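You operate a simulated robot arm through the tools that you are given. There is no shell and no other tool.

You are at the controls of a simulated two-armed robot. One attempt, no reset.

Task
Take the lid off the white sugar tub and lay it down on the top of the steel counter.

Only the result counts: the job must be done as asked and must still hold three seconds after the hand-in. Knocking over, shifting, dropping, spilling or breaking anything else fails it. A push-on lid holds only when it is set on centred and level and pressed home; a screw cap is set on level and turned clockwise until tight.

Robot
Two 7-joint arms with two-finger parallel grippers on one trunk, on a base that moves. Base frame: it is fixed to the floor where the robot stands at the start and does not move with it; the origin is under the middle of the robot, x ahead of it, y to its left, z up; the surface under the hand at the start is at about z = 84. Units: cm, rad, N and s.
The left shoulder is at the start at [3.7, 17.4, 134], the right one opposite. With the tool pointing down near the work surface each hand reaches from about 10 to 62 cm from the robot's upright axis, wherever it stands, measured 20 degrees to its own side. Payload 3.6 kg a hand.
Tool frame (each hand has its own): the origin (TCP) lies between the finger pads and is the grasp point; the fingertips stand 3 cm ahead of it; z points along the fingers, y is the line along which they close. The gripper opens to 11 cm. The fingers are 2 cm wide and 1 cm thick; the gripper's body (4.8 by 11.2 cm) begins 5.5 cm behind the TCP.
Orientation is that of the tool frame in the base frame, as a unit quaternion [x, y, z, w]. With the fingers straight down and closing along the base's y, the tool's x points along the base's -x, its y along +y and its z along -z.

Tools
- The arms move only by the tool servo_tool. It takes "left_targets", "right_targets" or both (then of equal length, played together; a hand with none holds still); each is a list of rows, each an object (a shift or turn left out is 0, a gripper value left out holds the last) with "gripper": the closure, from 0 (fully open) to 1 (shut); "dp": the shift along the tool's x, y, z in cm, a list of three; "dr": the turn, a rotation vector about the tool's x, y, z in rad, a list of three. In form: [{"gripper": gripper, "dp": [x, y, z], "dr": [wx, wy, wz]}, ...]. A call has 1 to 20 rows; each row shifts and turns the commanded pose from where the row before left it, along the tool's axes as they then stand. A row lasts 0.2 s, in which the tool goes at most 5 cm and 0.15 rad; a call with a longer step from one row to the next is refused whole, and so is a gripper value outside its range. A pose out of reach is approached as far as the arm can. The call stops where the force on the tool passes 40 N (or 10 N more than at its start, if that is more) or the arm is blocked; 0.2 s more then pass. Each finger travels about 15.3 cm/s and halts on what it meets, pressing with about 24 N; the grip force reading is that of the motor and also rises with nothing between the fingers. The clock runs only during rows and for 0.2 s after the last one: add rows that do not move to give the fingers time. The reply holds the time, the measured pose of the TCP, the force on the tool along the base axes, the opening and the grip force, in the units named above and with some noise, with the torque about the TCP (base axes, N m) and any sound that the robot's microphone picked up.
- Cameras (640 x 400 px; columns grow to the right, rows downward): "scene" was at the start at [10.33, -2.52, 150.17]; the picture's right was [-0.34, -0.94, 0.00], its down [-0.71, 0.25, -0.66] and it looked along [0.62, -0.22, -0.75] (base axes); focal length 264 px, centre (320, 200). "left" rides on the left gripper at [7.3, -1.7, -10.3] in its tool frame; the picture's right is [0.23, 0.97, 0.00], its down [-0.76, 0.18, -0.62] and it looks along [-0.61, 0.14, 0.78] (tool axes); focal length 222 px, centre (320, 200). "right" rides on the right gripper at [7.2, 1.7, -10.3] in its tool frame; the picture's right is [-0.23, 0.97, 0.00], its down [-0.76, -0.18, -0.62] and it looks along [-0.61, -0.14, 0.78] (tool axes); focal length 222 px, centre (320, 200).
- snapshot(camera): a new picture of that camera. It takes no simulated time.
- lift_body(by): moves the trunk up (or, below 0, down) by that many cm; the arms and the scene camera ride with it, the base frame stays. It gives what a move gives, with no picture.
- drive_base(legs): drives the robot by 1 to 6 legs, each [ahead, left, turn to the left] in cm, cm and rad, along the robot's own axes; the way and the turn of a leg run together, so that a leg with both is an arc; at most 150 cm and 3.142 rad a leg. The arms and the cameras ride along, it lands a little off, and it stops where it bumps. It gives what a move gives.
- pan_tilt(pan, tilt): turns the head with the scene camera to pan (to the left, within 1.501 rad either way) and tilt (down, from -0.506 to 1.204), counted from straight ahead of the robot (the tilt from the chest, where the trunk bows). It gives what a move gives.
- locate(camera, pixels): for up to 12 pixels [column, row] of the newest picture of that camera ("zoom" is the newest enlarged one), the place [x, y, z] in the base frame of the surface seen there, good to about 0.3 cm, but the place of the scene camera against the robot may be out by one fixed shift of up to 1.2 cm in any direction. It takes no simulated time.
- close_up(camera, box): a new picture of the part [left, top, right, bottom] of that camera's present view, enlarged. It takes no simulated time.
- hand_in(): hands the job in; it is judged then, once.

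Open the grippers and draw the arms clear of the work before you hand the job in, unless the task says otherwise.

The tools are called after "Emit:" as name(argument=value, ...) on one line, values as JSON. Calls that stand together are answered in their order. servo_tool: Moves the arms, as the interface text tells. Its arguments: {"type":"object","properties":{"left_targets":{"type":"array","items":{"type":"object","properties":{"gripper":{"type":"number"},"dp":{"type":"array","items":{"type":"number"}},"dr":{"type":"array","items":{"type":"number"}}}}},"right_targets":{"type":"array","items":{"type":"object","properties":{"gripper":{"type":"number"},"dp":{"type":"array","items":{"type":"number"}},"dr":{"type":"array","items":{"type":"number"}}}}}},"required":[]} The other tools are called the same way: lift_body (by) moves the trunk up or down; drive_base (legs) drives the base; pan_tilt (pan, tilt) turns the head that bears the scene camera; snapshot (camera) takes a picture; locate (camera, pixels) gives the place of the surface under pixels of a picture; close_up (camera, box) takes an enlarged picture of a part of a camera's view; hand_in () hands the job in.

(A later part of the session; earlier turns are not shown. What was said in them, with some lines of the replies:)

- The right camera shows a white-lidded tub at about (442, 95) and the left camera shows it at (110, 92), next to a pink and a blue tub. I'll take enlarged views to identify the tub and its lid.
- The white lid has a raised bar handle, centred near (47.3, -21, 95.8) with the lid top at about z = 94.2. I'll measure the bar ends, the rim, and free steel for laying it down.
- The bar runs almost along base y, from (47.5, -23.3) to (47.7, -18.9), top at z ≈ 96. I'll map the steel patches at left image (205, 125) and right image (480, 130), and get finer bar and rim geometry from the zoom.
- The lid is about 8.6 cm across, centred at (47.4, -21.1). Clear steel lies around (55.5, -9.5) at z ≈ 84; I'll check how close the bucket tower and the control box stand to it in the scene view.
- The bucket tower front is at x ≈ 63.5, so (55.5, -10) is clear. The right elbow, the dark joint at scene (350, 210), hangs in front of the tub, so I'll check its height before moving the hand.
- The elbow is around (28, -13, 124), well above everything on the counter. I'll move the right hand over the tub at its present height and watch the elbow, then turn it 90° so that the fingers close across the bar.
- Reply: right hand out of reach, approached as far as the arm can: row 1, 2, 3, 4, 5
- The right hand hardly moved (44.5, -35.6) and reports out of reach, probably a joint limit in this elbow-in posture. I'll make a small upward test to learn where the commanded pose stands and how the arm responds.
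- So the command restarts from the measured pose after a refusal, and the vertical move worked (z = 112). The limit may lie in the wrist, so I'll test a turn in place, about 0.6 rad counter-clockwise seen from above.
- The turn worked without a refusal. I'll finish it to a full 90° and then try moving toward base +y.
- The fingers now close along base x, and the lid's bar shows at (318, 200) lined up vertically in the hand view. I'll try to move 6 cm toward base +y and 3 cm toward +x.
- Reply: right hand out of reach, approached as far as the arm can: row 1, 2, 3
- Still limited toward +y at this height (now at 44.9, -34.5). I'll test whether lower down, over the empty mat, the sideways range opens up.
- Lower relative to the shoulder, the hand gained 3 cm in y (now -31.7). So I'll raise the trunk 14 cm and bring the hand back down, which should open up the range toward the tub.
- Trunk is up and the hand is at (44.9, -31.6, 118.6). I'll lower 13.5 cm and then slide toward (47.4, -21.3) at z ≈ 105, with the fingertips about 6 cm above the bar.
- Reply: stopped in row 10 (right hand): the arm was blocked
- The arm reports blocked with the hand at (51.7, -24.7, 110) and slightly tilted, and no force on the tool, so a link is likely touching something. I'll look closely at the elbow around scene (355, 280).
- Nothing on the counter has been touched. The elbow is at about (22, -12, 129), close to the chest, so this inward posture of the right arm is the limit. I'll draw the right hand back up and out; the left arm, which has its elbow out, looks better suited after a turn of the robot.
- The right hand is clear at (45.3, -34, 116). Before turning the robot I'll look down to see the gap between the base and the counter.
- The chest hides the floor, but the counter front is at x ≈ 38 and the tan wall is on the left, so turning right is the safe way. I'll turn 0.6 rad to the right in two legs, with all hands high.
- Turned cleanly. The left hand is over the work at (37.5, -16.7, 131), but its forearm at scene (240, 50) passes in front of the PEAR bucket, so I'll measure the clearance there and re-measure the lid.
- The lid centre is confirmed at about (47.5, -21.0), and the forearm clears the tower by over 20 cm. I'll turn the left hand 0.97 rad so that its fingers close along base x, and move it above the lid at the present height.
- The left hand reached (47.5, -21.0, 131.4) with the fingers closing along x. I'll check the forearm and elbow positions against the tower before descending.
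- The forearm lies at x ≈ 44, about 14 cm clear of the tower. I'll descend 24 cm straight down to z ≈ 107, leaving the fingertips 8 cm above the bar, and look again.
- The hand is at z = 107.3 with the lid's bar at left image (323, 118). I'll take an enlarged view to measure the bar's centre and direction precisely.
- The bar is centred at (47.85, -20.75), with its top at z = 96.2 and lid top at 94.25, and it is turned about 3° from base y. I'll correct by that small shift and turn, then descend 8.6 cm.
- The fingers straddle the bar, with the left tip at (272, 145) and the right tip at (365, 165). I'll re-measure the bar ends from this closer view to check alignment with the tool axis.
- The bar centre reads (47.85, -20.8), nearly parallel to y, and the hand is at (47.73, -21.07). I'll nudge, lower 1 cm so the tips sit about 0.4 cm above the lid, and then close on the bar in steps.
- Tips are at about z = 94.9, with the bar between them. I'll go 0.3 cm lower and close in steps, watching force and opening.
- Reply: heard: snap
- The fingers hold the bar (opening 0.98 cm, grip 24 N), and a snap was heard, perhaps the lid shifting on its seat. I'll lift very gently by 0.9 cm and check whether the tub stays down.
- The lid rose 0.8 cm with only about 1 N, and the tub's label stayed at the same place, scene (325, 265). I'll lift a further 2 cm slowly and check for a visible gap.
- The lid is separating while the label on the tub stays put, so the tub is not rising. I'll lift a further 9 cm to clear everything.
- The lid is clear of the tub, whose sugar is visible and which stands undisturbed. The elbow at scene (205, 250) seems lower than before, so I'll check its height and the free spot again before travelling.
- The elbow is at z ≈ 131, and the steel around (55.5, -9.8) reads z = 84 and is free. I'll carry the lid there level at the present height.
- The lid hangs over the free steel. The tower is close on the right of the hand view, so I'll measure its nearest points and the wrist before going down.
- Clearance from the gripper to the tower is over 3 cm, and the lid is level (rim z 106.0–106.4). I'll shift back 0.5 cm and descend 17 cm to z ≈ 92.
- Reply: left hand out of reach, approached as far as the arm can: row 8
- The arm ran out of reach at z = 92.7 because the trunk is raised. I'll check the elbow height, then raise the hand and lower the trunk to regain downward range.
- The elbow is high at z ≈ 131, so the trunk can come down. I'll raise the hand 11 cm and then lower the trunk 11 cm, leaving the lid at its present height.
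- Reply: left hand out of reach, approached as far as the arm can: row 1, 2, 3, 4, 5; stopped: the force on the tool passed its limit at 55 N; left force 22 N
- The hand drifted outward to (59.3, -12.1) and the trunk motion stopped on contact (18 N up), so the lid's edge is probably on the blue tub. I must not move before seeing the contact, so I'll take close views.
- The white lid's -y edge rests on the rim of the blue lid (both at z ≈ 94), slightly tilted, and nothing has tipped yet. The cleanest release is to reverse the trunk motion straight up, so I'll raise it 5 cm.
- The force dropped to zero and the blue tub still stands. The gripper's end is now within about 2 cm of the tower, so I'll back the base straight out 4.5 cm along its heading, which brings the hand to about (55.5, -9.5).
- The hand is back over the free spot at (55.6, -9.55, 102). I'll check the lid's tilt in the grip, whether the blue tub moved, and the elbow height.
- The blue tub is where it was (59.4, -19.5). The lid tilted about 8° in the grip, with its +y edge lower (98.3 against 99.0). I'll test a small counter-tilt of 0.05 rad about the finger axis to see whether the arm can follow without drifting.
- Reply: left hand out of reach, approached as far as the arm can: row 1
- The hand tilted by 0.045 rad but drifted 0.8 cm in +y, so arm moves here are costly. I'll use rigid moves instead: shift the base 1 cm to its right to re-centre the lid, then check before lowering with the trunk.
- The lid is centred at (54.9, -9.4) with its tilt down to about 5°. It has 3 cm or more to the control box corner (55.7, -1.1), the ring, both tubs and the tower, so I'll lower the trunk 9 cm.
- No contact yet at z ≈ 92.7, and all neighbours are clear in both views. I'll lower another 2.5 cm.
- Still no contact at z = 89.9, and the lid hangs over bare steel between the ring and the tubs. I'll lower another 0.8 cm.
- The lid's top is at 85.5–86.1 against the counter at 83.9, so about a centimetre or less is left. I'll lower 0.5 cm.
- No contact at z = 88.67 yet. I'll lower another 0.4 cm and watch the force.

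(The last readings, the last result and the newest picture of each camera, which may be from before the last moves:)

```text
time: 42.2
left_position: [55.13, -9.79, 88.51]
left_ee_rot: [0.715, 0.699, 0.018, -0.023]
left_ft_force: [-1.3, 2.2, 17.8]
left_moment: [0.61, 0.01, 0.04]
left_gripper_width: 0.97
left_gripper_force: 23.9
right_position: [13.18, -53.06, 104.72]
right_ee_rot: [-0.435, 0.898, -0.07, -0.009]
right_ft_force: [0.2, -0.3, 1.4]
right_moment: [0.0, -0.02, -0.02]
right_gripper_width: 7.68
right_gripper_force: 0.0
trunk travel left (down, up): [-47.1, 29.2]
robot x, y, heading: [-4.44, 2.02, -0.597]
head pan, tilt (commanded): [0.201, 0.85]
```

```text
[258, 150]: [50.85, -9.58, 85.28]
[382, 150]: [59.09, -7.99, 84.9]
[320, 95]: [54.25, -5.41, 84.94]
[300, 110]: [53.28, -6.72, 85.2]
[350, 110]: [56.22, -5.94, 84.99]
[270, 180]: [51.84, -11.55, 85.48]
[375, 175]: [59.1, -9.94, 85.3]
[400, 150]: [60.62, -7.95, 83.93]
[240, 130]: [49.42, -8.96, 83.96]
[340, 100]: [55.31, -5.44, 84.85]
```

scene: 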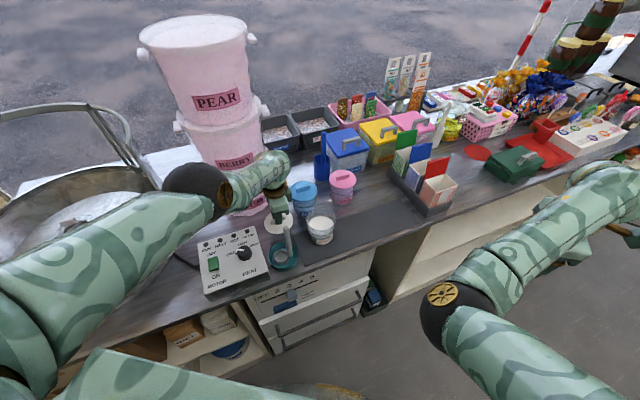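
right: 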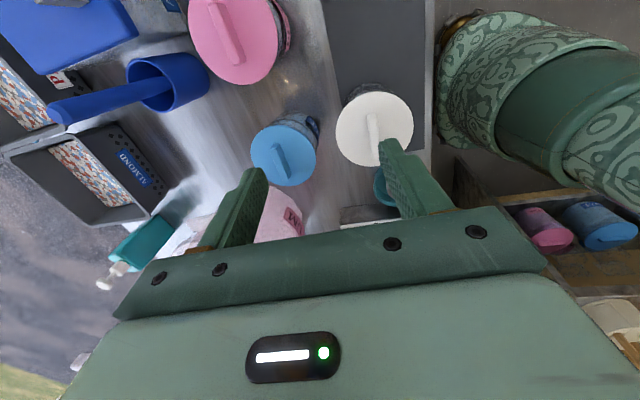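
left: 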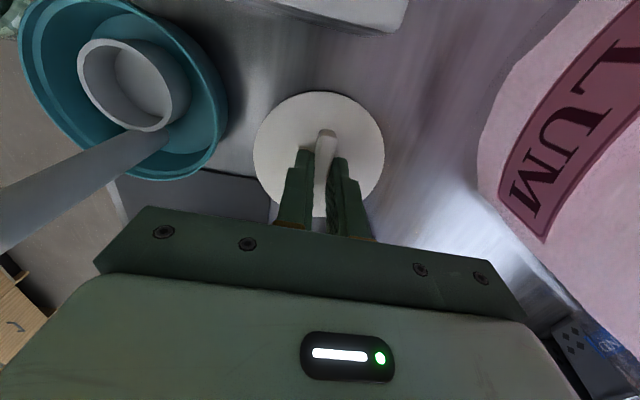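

The lid's +y edge touches the steel (18 N up, torque showing contact at that edge) and the far edge is only about 0.8 cm up. I'll open the fingers gradually, just enough to clear the bar, so the lid settles flat.

Emit:
servo_tool(left_targets=[{"gripper": 0.87}, {"gripper": 0.84}, {"gripper": 0.8}, {"gripper": 0.75}, {"gripper": 0.7}, {"gripper": 0.65}, {"gripper": 0.65}])

Emit:
snapshot(camera="left")

Emit:
close_up(camera="left", box=[230, 70, 410, 230])

Emit:
close_up(camera="scene", box=[220, 160, 350, 270])

```text
time: 43.9
left_position: [55.03, -9.63, 88.31]
left_ee_rot: [0.715, 0.699, 0.017, -0.025]
left_ft_force: [0.1, -0.6, 0.4]
left_moment: [-0.02, 0.0, -0.01]
left_gripper_width: 3.88
left_gripper_force: 0.0
right_position: [13.38, -53.1, 104.67]
right_ee_rot: [-0.435, 0.898, -0.07, -0.011]
right_ft_force: [0.4, -0.1, 0.8]
right_moment: [-0.01, 0.0, -0.01]
right_gripper_width: 7.69
right_gripper_force: 0.1
trunk travel left (down, up): [-47.1, 29.2]
robot x, y, heading: [-4.09, 1.57, -0.597]
head pan, tilt (commanded): [0.201, 0.85]
```

```text
taken
```

left: 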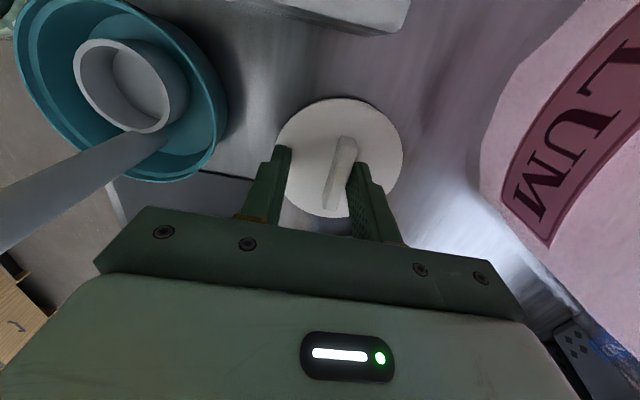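

```text
2.50 times, centred on (320, 150) of left
```

zoom: 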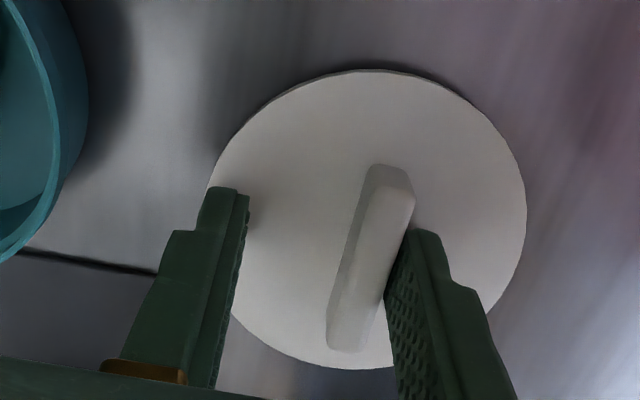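

```text
3.64 times, centred on (285, 215) of scene
```

zoom: 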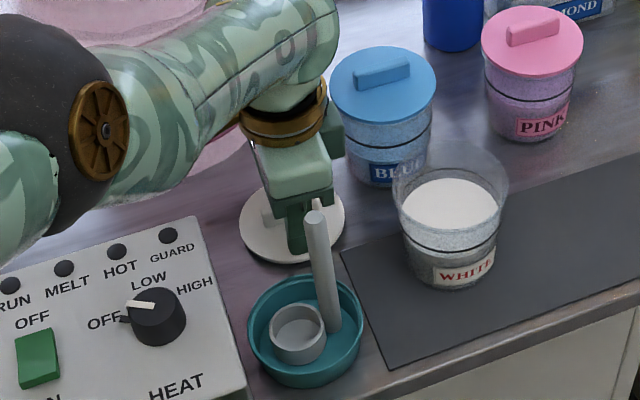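

The lid has come off the fingers and moved about 1 cm toward +x; it seems to lie flat with the right finger beside the bar. I'll check that its rim is level on the steel before opening further.

Emit:
locate(camera="left", pixels=[[300, 120], [350, 105], [395, 140], [310, 195], [330, 120], [385, 180], [345, 145], [410, 160], [345, 92], [325, 205], [370, 165]])

Emit:
locate(camera="zoom", pixels=[[245, 230], [330, 240], [290, 258], [265, 250]])

```text
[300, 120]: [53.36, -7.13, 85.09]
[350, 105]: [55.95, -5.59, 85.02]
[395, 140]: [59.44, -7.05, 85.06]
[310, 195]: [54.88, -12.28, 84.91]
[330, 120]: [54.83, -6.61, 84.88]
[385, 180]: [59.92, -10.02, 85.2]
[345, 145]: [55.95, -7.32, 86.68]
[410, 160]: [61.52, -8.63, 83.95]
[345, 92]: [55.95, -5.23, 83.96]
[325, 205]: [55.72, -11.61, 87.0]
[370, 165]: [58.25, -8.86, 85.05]
```

```text
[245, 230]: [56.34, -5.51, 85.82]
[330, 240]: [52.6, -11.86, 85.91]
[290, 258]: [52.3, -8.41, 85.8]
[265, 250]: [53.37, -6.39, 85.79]
```

The rim reads z = 85.0 all round on steel at 84.0, so the lid lies flat. I'll open slightly more to free the right finger from the bar, then raise the trunk straight up a little.

Emit:
servo_tool(left_targets=[{"gripper": 0.6}, {"gripper": 0.55}, {"gripper": 0.55}])

Emit:
close_up(camera="left", box=[230, 70, 410, 230])

```text
time: 44.6
left_position: [55.05, -9.9, 88.22]
left_ee_rot: [0.714, 0.699, 0.017, -0.024]
left_ft_force: [0.7, 0.6, 0.2]
left_moment: [0.04, -0.02, 0.01]
left_gripper_width: 4.95
left_gripper_force: 0.3
right_position: [13.28, -53.16, 104.57]
right_ee_rot: [-0.434, 0.898, -0.07, -0.011]
right_ft_force: [0.8, 0.1, -0.5]
right_moment: [-0.02, 0.02, 0.03]
right_gripper_width: 7.72
right_gripper_force: 0.1
trunk travel left (down, up): [-47.1, 29.2]
robot x, y, heading: [-4.1, 1.63, -0.6]
head pan, tilt (commanded): [0.201, 0.85]
```

```text
2.50 times, centred on (320, 150) of left
```

zoom: 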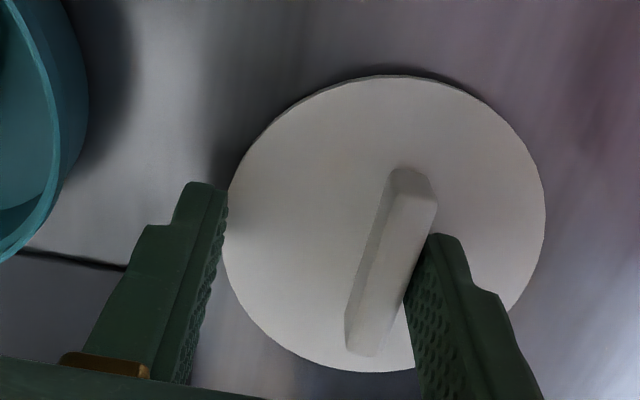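

The lid followed the right finger by another half centimetre, so that fingertip is probably resting on it. I'll raise straight up 0.6 cm with the trunk and check that the lid stays down.

Emit:
lift_body(by=0.6)

Emit:
snapshot(camera="left")

Emit:
locate(camera="left", pixels=[[300, 130], [350, 108], [400, 145], [320, 200], [345, 120], [385, 180], [415, 165], [350, 92], [360, 155], [340, 190]])

```text
time: 45.2
left_position: [55.03, -9.62, 88.85]
left_ee_rot: [0.715, 0.698, 0.016, -0.025]
left_ft_force: [-0.1, 0.1, 0.3]
left_moment: [0.04, 0.02, 0.0]
left_gripper_width: 4.96
left_gripper_force: 0.0
right_position: [13.28, -53.13, 105.22]
right_ee_rot: [-0.434, 0.898, -0.069, -0.011]
right_ft_force: [-0.1, 0.8, 0.4]
right_moment: [0.04, -0.04, 0.02]
right_gripper_width: 7.66
right_gripper_force: 0.1
trunk travel left (down, up): [-47.7, 28.6]
robot x, y, heading: [-4.26, 1.96, -0.597]
head pan, tilt (commanded): [0.201, 0.85]
```

```text
taken
```

left: 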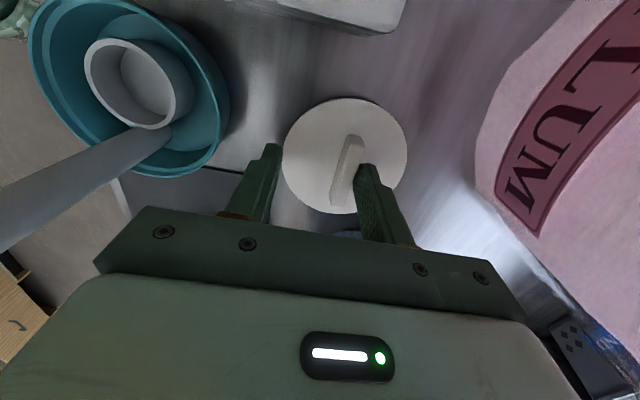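

```text
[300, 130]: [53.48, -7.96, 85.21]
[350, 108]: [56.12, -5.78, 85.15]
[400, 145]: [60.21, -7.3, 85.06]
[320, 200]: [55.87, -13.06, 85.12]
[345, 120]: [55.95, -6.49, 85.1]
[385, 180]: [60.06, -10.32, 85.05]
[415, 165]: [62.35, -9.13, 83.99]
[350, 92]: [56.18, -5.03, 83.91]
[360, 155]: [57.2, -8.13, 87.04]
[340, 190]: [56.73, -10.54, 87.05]
```

The lid stayed on the steel (rim z ≈ 85.1) while the hand rose. I'll raise another 2 cm so the tips clear the bar's top at 87.

Emit:
lift_body(by=2.2)

Emit:
snapshot(camera="left")

Emit:
locate(camera="left", pixels=[[300, 120], [350, 105], [395, 140], [320, 185], [345, 115], [375, 165], [350, 140], [345, 92]])

```text
time: 45.9
left_position: [55.08, -9.76, 91.06]
left_ee_rot: [0.715, 0.699, 0.017, -0.024]
left_ft_force: [1.1, 0.4, 0.7]
left_moment: [0.01, 0.01, 0.0]
left_gripper_width: 4.94
left_gripper_force: 0.1
right_position: [13.24, -53.19, 107.3]
right_ee_rot: [-0.434, 0.898, -0.069, -0.011]
right_ft_force: [0.2, 0.1, -0.5]
right_moment: [0.03, 0.03, -0.04]
right_gripper_width: 7.68
right_gripper_force: 0.1
trunk travel left (down, up): [-49.9, 26.4]
robot x, y, heading: [-4.28, 1.78, -0.599]
head pan, tilt (commanded): [0.201, 0.85]
```

```text
taken
```

left: 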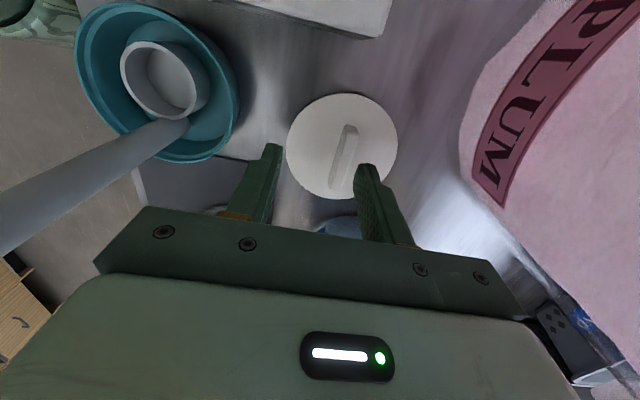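

```text
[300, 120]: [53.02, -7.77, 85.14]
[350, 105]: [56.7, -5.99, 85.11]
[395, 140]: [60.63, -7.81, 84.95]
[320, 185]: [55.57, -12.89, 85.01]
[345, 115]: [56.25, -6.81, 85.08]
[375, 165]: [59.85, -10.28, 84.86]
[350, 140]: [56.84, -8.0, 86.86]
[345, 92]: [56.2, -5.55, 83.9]
```

The tips are above the bar and the lid lies flat and still, centred at about (56.7, -9.6). I'll raise the trunk 22 cm to draw the hand well clear.

Emit:
lift_body(by=22)

Emit:
snapshot(camera="scene")

Emit:
snapshot(camera="left")

```text
time: 48.2
left_position: [55.11, -9.78, 114.44]
left_ee_rot: [0.714, 0.699, 0.02, -0.012]
left_ft_force: [-0.2, -0.2, 0.3]
left_moment: [0.0, 0.04, 0.01]
left_gripper_width: 4.94
left_gripper_force: 0.0
right_position: [13.4, -53.02, 129.37]
right_ee_rot: [-0.435, 0.898, -0.069, -0.009]
right_ft_force: [-1.0, 0.2, -0.4]
right_moment: [0.0, 0.02, 0.0]
right_gripper_width: 7.7
right_gripper_force: 0.0
trunk travel left (down, up): [-71.9, 4.4]
robot x, y, heading: [-4.42, 2.22, -0.599]
head pan, tilt (commanded): [0.201, 0.85]
```

```text
taken
```

scene: 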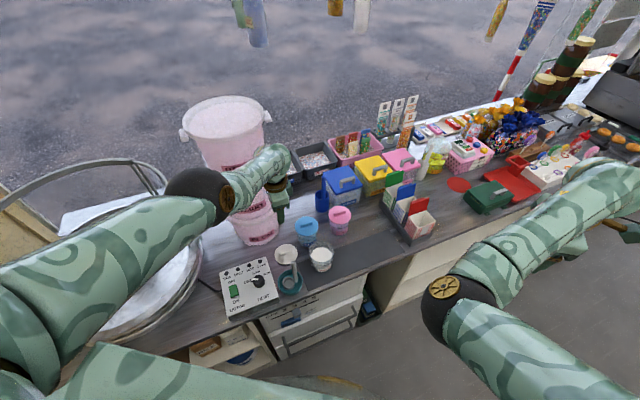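

```text
taken
```

left: 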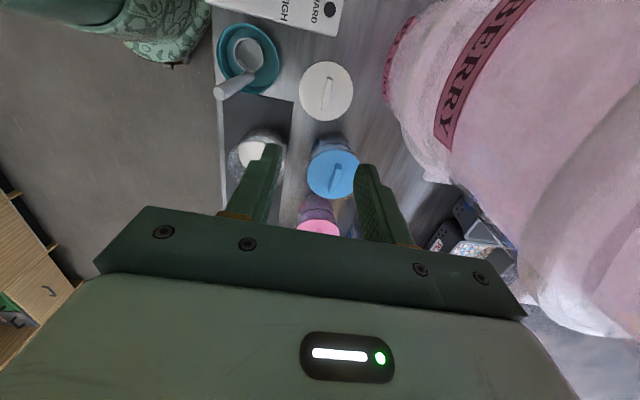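

The hand is up at z = 114 and the lid lies flat on the steel at left image (327, 92). I'll inspect the lid, the white tub and the blue tub closely.

Emit:
close_up(camera="left", box=[200, 20, 400, 240])

Emit:
close_up(camera="scene", box=[250, 190, 370, 300])

Emit:
locate(camera="left", pixels=[[305, 90], [348, 90], [326, 66], [326, 117], [327, 92], [315, 170], [355, 170], [335, 155], [333, 193], [250, 150], [230, 60], [222, 90]])

```text
1.82 times, centred on (300, 130) of left
```

zoom: 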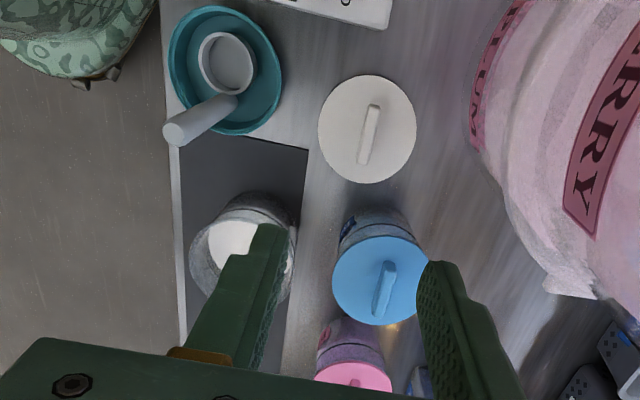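

```text
3.64 times, centred on (310, 245) of scene
```

zoom: 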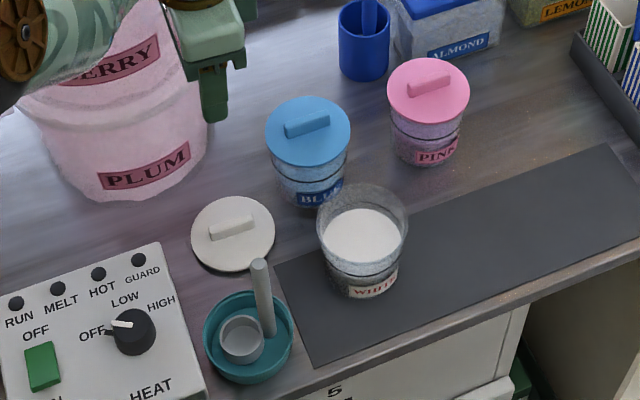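

```text
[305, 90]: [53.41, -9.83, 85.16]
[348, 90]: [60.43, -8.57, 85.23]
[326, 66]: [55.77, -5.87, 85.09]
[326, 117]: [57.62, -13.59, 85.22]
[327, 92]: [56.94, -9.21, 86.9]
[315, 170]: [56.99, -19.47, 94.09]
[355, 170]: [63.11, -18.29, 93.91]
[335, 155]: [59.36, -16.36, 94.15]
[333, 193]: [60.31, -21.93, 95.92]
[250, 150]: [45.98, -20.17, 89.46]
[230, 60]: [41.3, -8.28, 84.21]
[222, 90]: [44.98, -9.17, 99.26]
```

The lid lies level on bare steel, with its rim at z ≈ 85.1–85.2 all round. The white tub is open and upright, the blue lid is still level at z ≈ 94, and nothing else is disturbed. I'll open the left gripper further, high above the work, before handing in.

Emit:
servo_tool(left_targets=[{"gripper": 0.4}, {"gripper": 0.3}, {"gripper": 0.3}, {"gripper": 0.3}])

Emit:
snapshot(camera="scene")

```text
time: 49.2
left_position: [55.18, -9.75, 114.52]
left_ee_rot: [0.715, 0.699, 0.019, -0.013]
left_ft_force: [-0.2, 0.7, 0.9]
left_moment: [0.04, 0.0, 0.02]
left_gripper_width: 7.73
left_gripper_force: 0.0
right_position: [13.36, -52.97, 129.42]
right_ee_rot: [-0.435, 0.898, -0.07, -0.009]
right_ft_force: [-0.1, -0.2, -0.3]
right_moment: [0.01, -0.02, 0.04]
right_gripper_width: 7.7
right_gripper_force: 0.0
trunk travel left (down, up): [-71.9, 4.4]
robot x, y, heading: [-4.45, 1.74, -0.597]
head pan, tilt (commanded): [0.201, 0.85]
```

```text
taken
```

scene: 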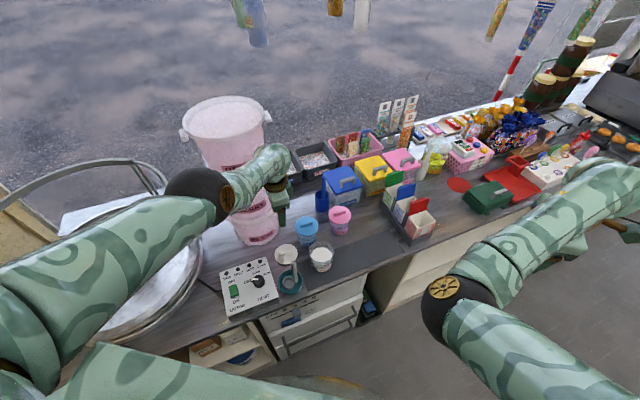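

The scene is steady: the lid rests on the steel counter at scene (286, 254), the white tub stands open at (321, 256), and both hands are open and well clear. I'm handing the job in.

Emit:
hand_in()

```text
The job is handed in.
```

The lid is off the white sugar tub and lies flat on the bare steel of the counter, about 14 cm from the tub toward the bucket tower. I've handed the job in; no verdict came back with the hand-in.

- **Tub:** the white tub stands open and upright on the mat, with no sugar spilled. Its label stayed in the same place when I lifted the lid.
- **Contact on the way:** the arm drifted while I carried the lid, and the lid's edge came down on the blue tub's lid. The force briefly reached 55 N before the motion stopped. I raised it straight off. The blue tub still reads at about the same place, to within the few millimetres I can measure, with its lid level.
- **Setting down:** when I opened the fingers, one of them dragged the lid about 1.5 cm across the steel before it came free. It then stayed put when I raised the hand.
- **Snap heard:** the microphone picked up a snap as I gripped the lid, probably the lid coming loose from the tub. I saw no damage in the pictures.

Both grippers are open. The left hand is about 27 cm above the lid, and the right hand is clear of the counter.
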